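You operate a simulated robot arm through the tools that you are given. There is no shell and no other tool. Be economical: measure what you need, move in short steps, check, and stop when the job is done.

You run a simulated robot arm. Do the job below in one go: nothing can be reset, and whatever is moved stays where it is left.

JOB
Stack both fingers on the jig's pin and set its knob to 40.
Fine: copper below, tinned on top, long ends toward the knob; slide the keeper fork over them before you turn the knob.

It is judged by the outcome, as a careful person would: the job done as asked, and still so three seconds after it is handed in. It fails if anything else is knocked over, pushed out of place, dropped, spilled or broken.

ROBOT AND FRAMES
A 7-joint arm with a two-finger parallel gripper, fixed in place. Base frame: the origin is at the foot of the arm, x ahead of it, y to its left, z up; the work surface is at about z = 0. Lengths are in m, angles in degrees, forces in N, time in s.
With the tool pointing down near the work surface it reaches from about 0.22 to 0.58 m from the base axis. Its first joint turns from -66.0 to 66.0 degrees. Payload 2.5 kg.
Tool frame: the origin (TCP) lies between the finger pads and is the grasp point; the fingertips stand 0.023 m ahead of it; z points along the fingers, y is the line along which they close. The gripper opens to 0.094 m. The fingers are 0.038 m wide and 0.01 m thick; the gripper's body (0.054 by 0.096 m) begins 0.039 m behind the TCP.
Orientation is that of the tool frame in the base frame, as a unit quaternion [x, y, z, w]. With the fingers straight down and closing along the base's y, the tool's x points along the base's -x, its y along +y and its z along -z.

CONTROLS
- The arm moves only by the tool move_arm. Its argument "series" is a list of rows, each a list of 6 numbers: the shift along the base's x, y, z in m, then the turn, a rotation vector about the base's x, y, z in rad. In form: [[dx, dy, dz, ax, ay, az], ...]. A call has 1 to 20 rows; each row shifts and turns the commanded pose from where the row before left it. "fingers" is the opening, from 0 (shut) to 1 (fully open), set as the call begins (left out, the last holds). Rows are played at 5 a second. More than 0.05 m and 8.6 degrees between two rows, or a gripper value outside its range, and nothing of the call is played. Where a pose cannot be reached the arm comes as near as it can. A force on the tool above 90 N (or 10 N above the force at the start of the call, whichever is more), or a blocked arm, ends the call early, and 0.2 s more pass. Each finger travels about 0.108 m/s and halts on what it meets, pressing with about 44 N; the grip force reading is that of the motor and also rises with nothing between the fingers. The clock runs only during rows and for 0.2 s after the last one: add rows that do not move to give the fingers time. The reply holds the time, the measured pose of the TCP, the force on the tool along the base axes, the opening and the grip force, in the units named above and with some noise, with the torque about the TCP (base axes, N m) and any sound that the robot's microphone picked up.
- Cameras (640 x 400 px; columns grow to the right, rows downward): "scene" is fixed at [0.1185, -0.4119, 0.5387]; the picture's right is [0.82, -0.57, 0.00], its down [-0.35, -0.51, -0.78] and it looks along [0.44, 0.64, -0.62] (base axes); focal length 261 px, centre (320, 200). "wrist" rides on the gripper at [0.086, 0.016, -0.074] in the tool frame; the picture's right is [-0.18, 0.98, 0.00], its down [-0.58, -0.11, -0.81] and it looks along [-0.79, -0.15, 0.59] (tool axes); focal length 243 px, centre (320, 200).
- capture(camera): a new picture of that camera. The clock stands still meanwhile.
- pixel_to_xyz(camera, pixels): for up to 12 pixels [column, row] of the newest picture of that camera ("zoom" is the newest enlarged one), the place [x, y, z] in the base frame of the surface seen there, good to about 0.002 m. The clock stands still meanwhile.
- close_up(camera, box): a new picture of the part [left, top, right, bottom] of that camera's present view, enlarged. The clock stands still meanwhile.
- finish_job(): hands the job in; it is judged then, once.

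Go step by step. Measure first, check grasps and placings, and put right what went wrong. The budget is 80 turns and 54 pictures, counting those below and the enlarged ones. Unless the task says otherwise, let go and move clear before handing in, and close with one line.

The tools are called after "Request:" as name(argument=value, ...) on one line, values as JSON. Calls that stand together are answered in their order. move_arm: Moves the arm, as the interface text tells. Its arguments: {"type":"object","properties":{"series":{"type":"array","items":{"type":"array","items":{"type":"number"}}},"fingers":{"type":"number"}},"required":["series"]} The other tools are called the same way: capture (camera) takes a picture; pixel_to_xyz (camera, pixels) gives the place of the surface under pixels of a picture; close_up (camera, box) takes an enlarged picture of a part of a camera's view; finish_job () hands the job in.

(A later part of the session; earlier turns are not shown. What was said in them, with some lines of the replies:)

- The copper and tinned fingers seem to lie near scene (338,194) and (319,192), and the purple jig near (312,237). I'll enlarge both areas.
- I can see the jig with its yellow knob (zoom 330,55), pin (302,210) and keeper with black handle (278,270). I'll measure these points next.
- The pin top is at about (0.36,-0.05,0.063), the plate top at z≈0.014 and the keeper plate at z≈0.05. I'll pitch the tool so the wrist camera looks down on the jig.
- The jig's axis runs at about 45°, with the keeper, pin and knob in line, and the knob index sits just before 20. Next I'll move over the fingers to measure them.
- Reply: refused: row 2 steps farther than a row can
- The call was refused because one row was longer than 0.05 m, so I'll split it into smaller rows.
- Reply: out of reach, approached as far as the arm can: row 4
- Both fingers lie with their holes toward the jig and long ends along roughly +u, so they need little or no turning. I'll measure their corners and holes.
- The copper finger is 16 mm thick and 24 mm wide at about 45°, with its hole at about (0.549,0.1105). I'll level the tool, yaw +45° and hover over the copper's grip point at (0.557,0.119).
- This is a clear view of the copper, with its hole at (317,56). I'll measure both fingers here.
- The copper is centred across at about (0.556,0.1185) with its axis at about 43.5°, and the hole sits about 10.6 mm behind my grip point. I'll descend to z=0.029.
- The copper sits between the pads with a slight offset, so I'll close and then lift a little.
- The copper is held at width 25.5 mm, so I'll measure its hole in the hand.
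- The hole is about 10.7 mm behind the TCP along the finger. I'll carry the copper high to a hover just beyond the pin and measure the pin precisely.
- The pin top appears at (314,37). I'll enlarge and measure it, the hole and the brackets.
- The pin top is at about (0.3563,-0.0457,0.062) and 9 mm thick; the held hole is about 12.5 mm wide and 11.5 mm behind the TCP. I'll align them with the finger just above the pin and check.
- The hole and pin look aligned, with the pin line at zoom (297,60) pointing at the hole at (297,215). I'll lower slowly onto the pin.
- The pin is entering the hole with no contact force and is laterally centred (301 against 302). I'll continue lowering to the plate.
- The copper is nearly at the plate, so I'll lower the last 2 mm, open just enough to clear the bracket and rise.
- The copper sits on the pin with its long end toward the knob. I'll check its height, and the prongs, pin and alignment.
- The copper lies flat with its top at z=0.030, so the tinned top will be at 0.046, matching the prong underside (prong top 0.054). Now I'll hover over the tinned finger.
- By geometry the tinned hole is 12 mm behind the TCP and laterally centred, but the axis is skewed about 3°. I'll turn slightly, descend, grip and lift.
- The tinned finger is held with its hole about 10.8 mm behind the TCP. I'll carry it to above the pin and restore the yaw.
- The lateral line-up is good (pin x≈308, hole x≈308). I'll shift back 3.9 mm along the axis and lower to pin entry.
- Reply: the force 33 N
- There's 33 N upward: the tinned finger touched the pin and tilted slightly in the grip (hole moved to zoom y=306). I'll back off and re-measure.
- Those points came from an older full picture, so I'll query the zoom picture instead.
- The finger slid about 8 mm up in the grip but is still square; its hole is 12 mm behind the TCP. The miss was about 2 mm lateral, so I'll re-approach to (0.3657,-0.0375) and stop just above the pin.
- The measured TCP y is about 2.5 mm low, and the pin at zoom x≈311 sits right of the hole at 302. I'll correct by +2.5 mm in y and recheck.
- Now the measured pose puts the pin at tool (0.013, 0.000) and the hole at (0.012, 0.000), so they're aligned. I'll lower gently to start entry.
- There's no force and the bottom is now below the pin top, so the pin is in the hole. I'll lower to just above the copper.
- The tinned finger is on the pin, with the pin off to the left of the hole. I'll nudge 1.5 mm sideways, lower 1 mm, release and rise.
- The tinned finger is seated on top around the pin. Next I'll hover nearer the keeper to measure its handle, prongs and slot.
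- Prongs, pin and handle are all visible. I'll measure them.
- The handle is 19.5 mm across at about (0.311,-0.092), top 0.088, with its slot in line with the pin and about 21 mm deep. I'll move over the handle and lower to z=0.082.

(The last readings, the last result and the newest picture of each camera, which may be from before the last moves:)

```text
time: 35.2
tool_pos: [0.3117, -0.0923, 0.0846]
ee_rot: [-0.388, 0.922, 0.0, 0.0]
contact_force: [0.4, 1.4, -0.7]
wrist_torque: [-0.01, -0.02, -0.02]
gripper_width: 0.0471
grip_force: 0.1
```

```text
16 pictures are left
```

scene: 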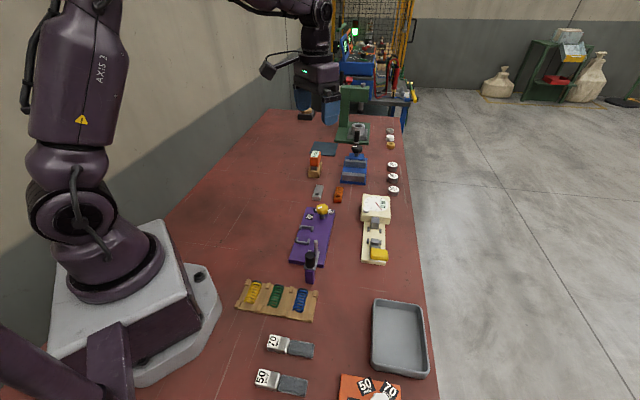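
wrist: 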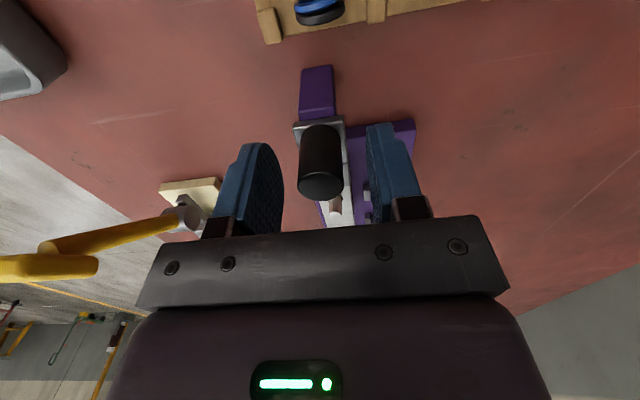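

The handle is centred between the pads at (320,175). I'll close on it and lift about 2 mm, watching the force.

Request:
move_arm(series=[[0, 0, 0, 0, 0, 0], [0, 0, 0, 0, 0, 0], [0, 0, 0, 0, 0, 0], [0, 0, 0.002, 0, 0, 0], [0, 0, 0, 0, 0, 0]], fingers=0.1)

Request:
close_up(camera="scene", box=[275, 220, 355, 300])

```text
time: 36.4
tool_pos: [0.3112, -0.0926, 0.0862]
ee_rot: [-0.387, 0.922, 0.001, -0.002]
contact_force: [5.6, -0.6, -34.6]
wrist_torque: [-0.32, -0.51, 0.04]
gripper_width: 0.0218
grip_force: 44.7
```

```text
5.00 times, centred on (315, 260) of scene
```

zoom: 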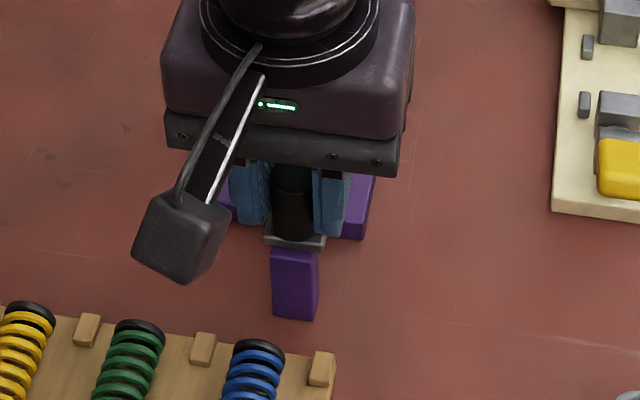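

The keeper resists lifting with 34 N, so it's a guided slide. I'll undo the lift and push along the jig axis.

Request:
move_arm(series=[[0, 0, -0.002, 0, 0, 0], [0, 0, 0, 0, 0, 0], [0.0035, 0.0035, 0, 0, 0, 0], [0.0035, 0.0035, 0, 0, 0, 0], [0, 0, 0, 0, 0, 0]])

```text
time: 37.6
tool_pos: [0.3176, -0.0844, 0.0845]
ee_rot: [-0.389, 0.921, -0.001, -0.001]
contact_force: [-9.9, 10.9, 35.8]
wrist_torque: [0.49, 0.55, 0.0]
gripper_width: 0.0218
grip_force: 44.7
```

It's sliding, with 36 N downward and 15 N sideways preload. I'll relieve both and continue.

Request:
move_arm(series=[[-0.0005, 0.0005, 0.0012, 0, 0, 0], [0.0035, 0.0035, 0, 0, 0, 0], [0.0035, 0.0035, 0, 0, 0, 0], [0, 0, 0, 0, 0, 0]])

```text
time: 38.6
tool_pos: [0.3252, -0.0772, 0.0851]
ee_rot: [-0.387, 0.922, 0.0, -0.001]
contact_force: [0.0, -2.0, -14.0]
wrist_torque: [-0.19, -0.68, -0.18]
gripper_width: 0.0215
grip_force: 45.1
```

The forces have eased and it has travelled about 20 mm. I'll continue.

Request:
move_arm(series=[[0.0035, 0.0035, -0.0003, 0, 0, 0], [0.0035, 0.0035, 0, 0, 0, 0], [0, 0, 0, 0, 0, 0]])

Request:
close_up(camera="scene", box=[280, 210, 350, 280])

```text
time: 39.4
tool_pos: [0.3316, -0.0711, 0.0852]
ee_rot: [-0.388, 0.922, 0.0, -0.002]
contact_force: [0.4, 0.6, -24.4]
wrist_torque: [-0.05, -0.79, 0.02]
gripper_width: 0.0216
grip_force: 44.7
```

```text
5.71 times, centred on (315, 245) of scene
```

zoom: 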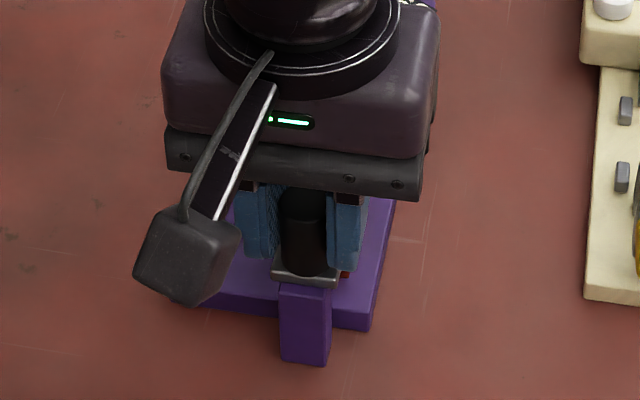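

About 29 mm of travel without along-axis resistance. I'll keep going in small steps, watching for a stop.

Request:
move_arm(series=[[0.0021, 0.0021, -0.0006, 0, 0, 0], [0.0021, 0.0021, 0, 0, 0, 0], [0, 0, 0, 0, 0, 0]])

```text
time: 40.2
tool_pos: [0.3348, -0.0685, 0.0841]
ee_rot: [-0.387, 0.922, -0.001, -0.002]
contact_force: [1.3, -1.8, -27.8]
wrist_torque: [-0.72, -0.2, 0.01]
gripper_width: 0.0216
grip_force: 45.1
```

Still free, so another 3 mm.

Request:
move_arm(series=[[0.0014, 0.0014, -0.0005, 0, 0, 0], [0.001, 0.001, 0, 0, 0, 0], [0, 0, 0, 0, 0, 0]])

Request:
capture(camera="wrist")

```text
time: 41.0
tool_pos: [0.3354, -0.0654, 0.0854]
ee_rot: [-0.386, 0.922, 0.0, -0.004]
contact_force: [-26.7, -16.2, 9.0]
wrist_torque: [-0.32, -0.3, 0.01]
gripper_width: 0.0219
grip_force: 45.6
```

```text
13 pictures are left
```

wrist: 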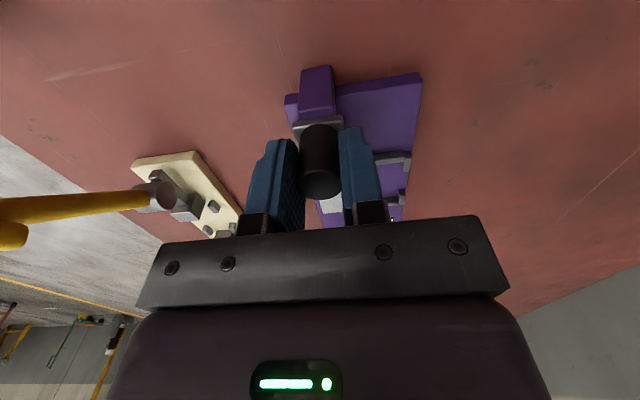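

There's 30 N against the push at about 36 mm of travel, so the end stop is reached. I'll release, rise and inspect.

Request:
move_arm(series=[[-0.0006, -0.0006, 0, 0, 0, 0], [0, 0, 0, 0, 0, 0]])

Request:
move_arm(series=[[0, 0, 0, 0, 0, 0], [0, 0, 0, 0, 0, 0], [0, 0, 0.03, 0, 0, 0], [0, 0, 0.04, 0, 0, 0], [0.02, 0.02, 0.01, 0, 0, 0], [0.02, 0.02, 0, 0, 0, 0], [0, 0, 0, 0, 0, 0]], fingers=0.42)

Request:
close_up(camera="wrist", box=[240, 0, 420, 140])

```text
time: 41.6
tool_pos: [0.3365, -0.0658, 0.0856]
ee_rot: [-0.387, 0.922, 0.0, -0.003]
contact_force: [-26.5, -13.4, 20.9]
wrist_torque: [-0.62, -0.07, 0.05]
gripper_width: 0.0218
grip_force: 44.8
```

```text
time: 43.2
tool_pos: [0.3774, -0.0248, 0.1662]
ee_rot: [-0.388, 0.922, 0.0, 0.0]
contact_force: [0.1, 0.1, 0.4]
wrist_torque: [-0.02, 0.0, -0.04]
gripper_width: 0.0396
grip_force: 0.0
```

```text
2.86 times, centred on (330, 70) of wrist
```

zoom: 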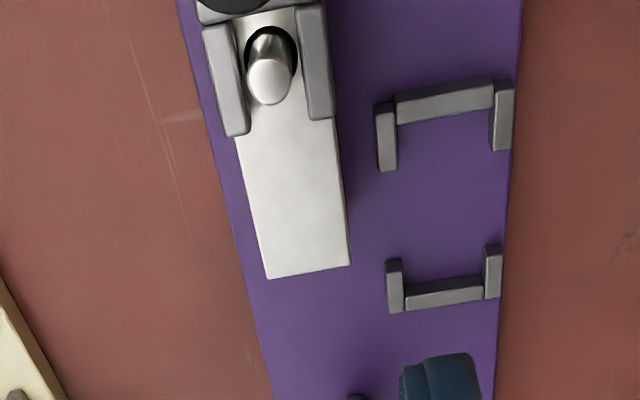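

The fork straddles the pin over both fingers. Now I'll hover over the knob and read its index and the scale.

Request:
move_arm(series=[[0.023, 0.0276, 0, 0, 0, 0], [0.023, 0.0276, -0.01, 0, 0, 0], [0.0226, 0.0276, -0.01, 0, 0, 0], [0, 0, 0, 0, 0, 0], [0, 0, 0, 0, 0, 0]], fingers=0.6)

Request:
close_up(camera="wrist", box=[260, 20, 400, 140])

```text
time: 44.4
tool_pos: [0.446, 0.0588, 0.1446]
ee_rot: [-0.387, 0.922, 0.0, -0.001]
contact_force: [0.0, -0.2, 0.5]
wrist_torque: [0.01, -0.03, 0.0]
gripper_width: 0.0561
grip_force: 0.1
```

```text
3.33 times, centred on (330, 80) of wrist
```

zoom: 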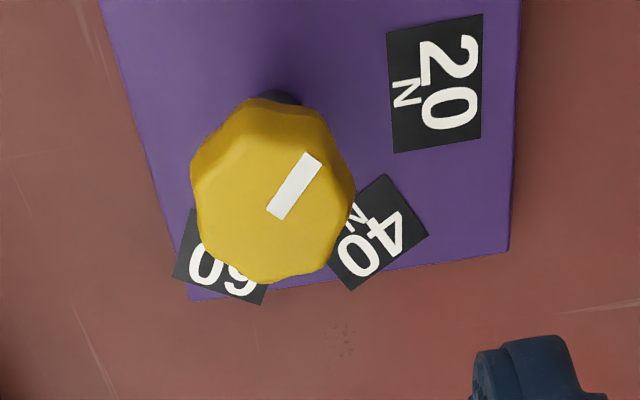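

Request:
pixel_to_xyz(camera="zoom", pixels=[[272, 212], [315, 158], [272, 190], [193, 185], [350, 190], [275, 278], [265, 110], [436, 83], [375, 236], [228, 262], [285, 96], [280, 186]])

```text
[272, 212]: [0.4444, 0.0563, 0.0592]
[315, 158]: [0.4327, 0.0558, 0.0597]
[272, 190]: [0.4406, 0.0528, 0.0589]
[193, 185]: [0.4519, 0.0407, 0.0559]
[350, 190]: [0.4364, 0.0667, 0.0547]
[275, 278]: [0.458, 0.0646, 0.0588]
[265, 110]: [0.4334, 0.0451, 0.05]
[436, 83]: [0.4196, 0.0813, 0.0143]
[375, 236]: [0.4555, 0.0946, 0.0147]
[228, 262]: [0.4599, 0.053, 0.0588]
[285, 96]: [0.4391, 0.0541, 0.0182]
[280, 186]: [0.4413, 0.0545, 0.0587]
```

The knob centre is about (0.4455,0.056), its index is at about 182° and the 40 mark at about 76°, so it needs about 106° clockwise. I'll descend onto the knob and grip.

Request:
move_arm(series=[[-0.0005, -0.0028, -0.02, 0, 0, 0], [0, 0, -0.02, 0, 0, 0], [0, 0, -0.02, 0, 0, 0], [0, 0, -0.018, 0, 0, 0], [0, 0, 0, 0, 0, 0]])

Request:
capture(camera="wrist")

```text
time: 45.6
tool_pos: [0.446, 0.0543, 0.0658]
ee_rot: [-0.387, 0.922, 0.0, -0.001]
contact_force: [-0.6, 0.4, -0.4]
wrist_torque: [0.0, 0.01, 0.01]
gripper_width: 0.0563
grip_force: 0.0
```

```text
10 pictures are left
```

wrist: 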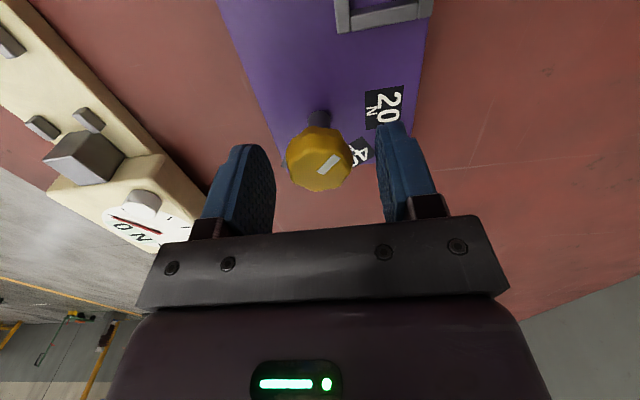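

The knob looks slightly nearer the camera than the TCP, so I'll measure its top edges here.

Request:
pixel_to_xyz(camera="wrist", pixels=[[319, 165], [290, 160], [349, 160], [320, 188], [320, 130], [318, 118], [320, 173], [335, 157], [320, 145], [375, 118]])

Request:
close_up(camera="wrist", box=[260, 90, 380, 200])

```text
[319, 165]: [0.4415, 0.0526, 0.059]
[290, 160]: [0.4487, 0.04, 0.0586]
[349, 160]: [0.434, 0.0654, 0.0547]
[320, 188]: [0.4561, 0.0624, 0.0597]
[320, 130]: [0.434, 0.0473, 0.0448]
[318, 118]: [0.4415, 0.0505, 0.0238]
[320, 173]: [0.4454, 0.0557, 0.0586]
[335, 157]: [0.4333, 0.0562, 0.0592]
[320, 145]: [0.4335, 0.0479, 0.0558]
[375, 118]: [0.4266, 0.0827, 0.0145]
```

```text
3.64 times, centred on (320, 145) of wrist
```

zoom: 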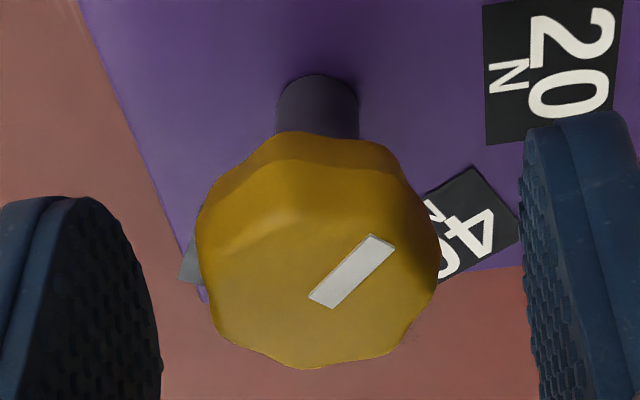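

The edges give a knob centre at about (0.4448,0.0548), within 1.3 mm of the TCP. I'll grip and turn clockwise about 48° first.

Request:
move_arm(series=[[0, 0, 0, 0, 0, 0], [0, 0, 0, 0, 0, 0], [0, 0, 0, 0, 0, 0], [0, 0, 0, 0, 0, -0.14], [0, 0, 0, 0, 0, -0.14], [0, 0, 0, 0, 0, -0.14], [0, 0, 0, 0, 0, -0.14], [0, 0, 0, 0, 0, -0.14], [0, 0, 0, 0, 0, -0.14], [0, 0, 0, 0, 0, 0]], fingers=0.2)

```text
time: 47.8
tool_pos: [0.4451, 0.0554, 0.0662]
ee_rot: [0.022, 1.0, 0.001, -0.001]
contact_force: [6.0, -6.6, -1.7]
wrist_torque: [0.19, 0.98, -0.02]
gripper_width: 0.0335
grip_force: 44.8
```

The knob turned smoothly. I'll turn the remaining ~58° and then look.

Request:
move_arm(series=[[0, 0, 0, 0, 0, -0.144], [0, 0, 0, 0, 0, -0.144], [0, 0, 0, 0, 0, -0.144], [0, 0, 0, 0, 0, -0.144], [0, 0, 0, 0, 0, -0.144], [0, 0, 0, 0, 0, -0.144], [0, 0, 0, 0, 0, -0.144], [0, 0, 0, 0, 0, 0]])

Request:
close_up(camera="wrist", box=[230, 70, 400, 210])

```text
time: 49.6
tool_pos: [0.4455, 0.0562, 0.0657]
ee_rot: [0.502, 0.865, 0.001, 0.0]
contact_force: [10.6, 8.1, -8.2]
wrist_torque: [1.0, 0.66, -0.02]
gripper_width: 0.0336
grip_force: 44.9
```

```text
2.86 times, centred on (315, 140) of wrist
```

zoom: 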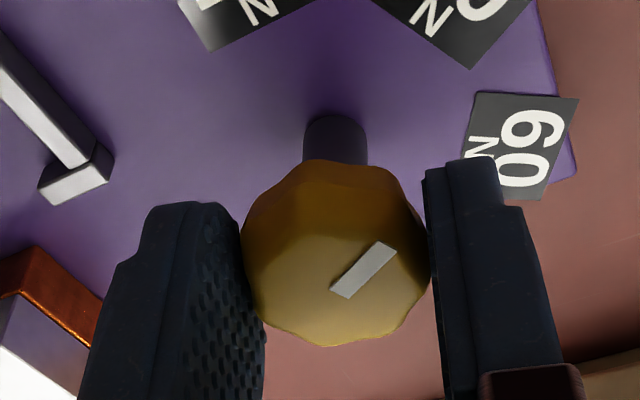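

The knob turned 106° with the gripper. I'll release, rise and verify the index against the 40 mark.

Request:
move_arm(series=[[0, 0, 0, 0, 0, 0], [0, 0, 0, 0, 0, 0], [0, 0, 0.03, 0, 0, 0], [0, 0, 0.04, 0, 0, 0], [0, 0, 0.04, 0, 0, 0], [0, 0, 0, 0, 0, 0]], fingers=0.6)

Request:
close_up(camera="wrist", box=[240, 0, 410, 130])

```text
time: 51.0
tool_pos: [0.4477, 0.054, 0.1784]
ee_rot: [0.501, 0.865, 0.0, -0.001]
contact_force: [-0.4, 0.3, 0.5]
wrist_torque: [-0.01, 0.01, -0.02]
gripper_width: 0.0564
grip_force: 0.2
```

```text
3.08 times, centred on (325, 65) of wrist
```

zoom: 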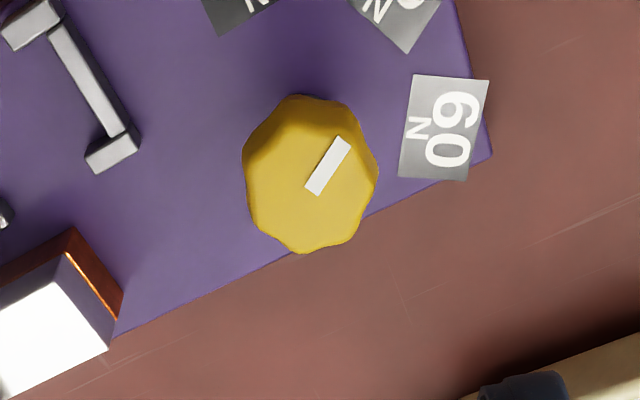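

By geometry the index is now at about 71–75° against a 40 mark at about 76°. I'll shift so all labels and the index are in one view for a precise check.

Request:
move_arm(series=[[-0.022, 0.039, 0.02, 0, 0, 0], [0, 0, 0, 0, 0, 0], [0, 0, 0, 0, 0, 0]])

Request:
close_up(camera="wrist", box=[260, 20, 400, 130])

```text
time: 51.8
tool_pos: [0.4227, 0.0926, 0.1964]
ee_rot: [0.502, 0.865, 0.001, -0.001]
contact_force: [0.3, 0.3, -1.0]
wrist_torque: [0.0, 0.02, -0.04]
gripper_width: 0.0561
grip_force: 0.0
```

```text
3.64 times, centred on (330, 75) of wrist
```

zoom: 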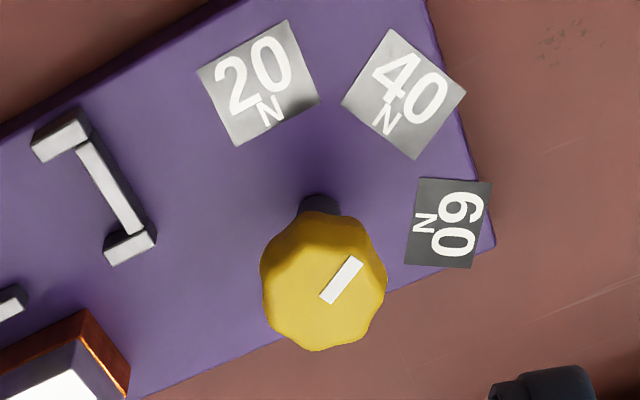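

All labels are in view: in tool coordinates the 40 mark's direction is about 44.7° and the index about 42.5–45°. One tighter close-up will refine this.

Request:
close_up(camera="wrist", box=[310, 72, 358, 120])

```text
8.33 times, centred on (334, 96) of wrist
```

zoom: 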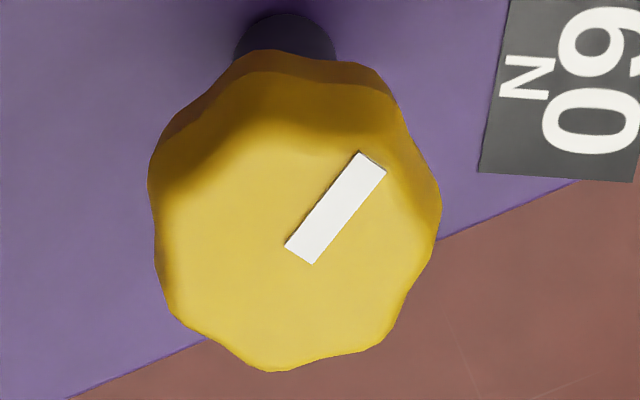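

The refined index direction is 45.6° against 44.7° for the 40 mark, so the knob is on 40. I'll do a last check of the stack and surroundings.

Request:
move_arm(series=[[0.01, 0.03, 0.03, 0, 0, 0], [0.01, 0.03, 0.03, 0, 0, 0], [0, 0.03, 0.02, 0, 0, 0], [0, 0, 0, 0, 0, 0]])

Request:
capture(camera="scene")

Request:
close_up(camera="scene", box=[280, 200, 350, 280])

```text
time: 52.8
tool_pos: [0.4436, 0.1846, 0.2776]
ee_rot: [0.502, 0.865, -0.001, -0.002]
contact_force: [0.7, 0.1, -0.2]
wrist_torque: [0.0, -0.01, -0.03]
gripper_width: 0.0564
grip_force: 0.1
```

```text
4 pictures are left
```

scene: 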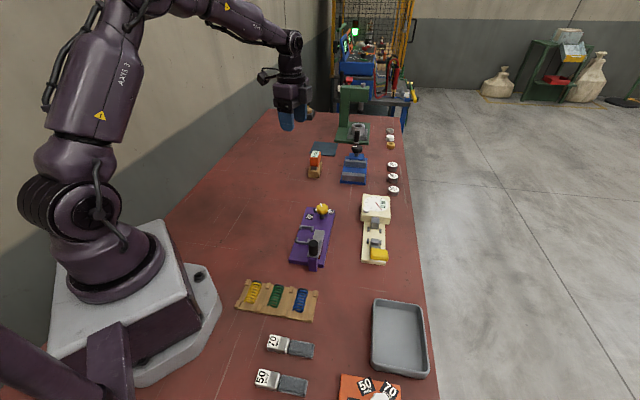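

```text
5.00 times, centred on (315, 240) of scene
```

zoom: 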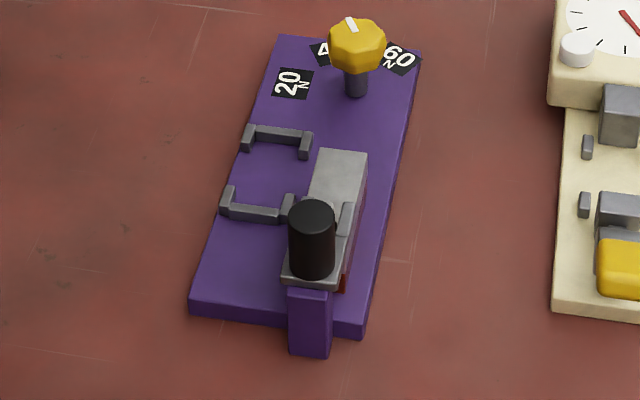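

The stack, fork and knob are all as asked, nothing else has moved, and the arm is clear. I'm handing in.

Request:
finish_job()

```text
The job is handed in.
```

The job is handed in: copper is below and tinned on top on the pin, long ends toward the knob, with the keeper fork slid over them before I turned the knob to 40 (index within about 1° of the mark).
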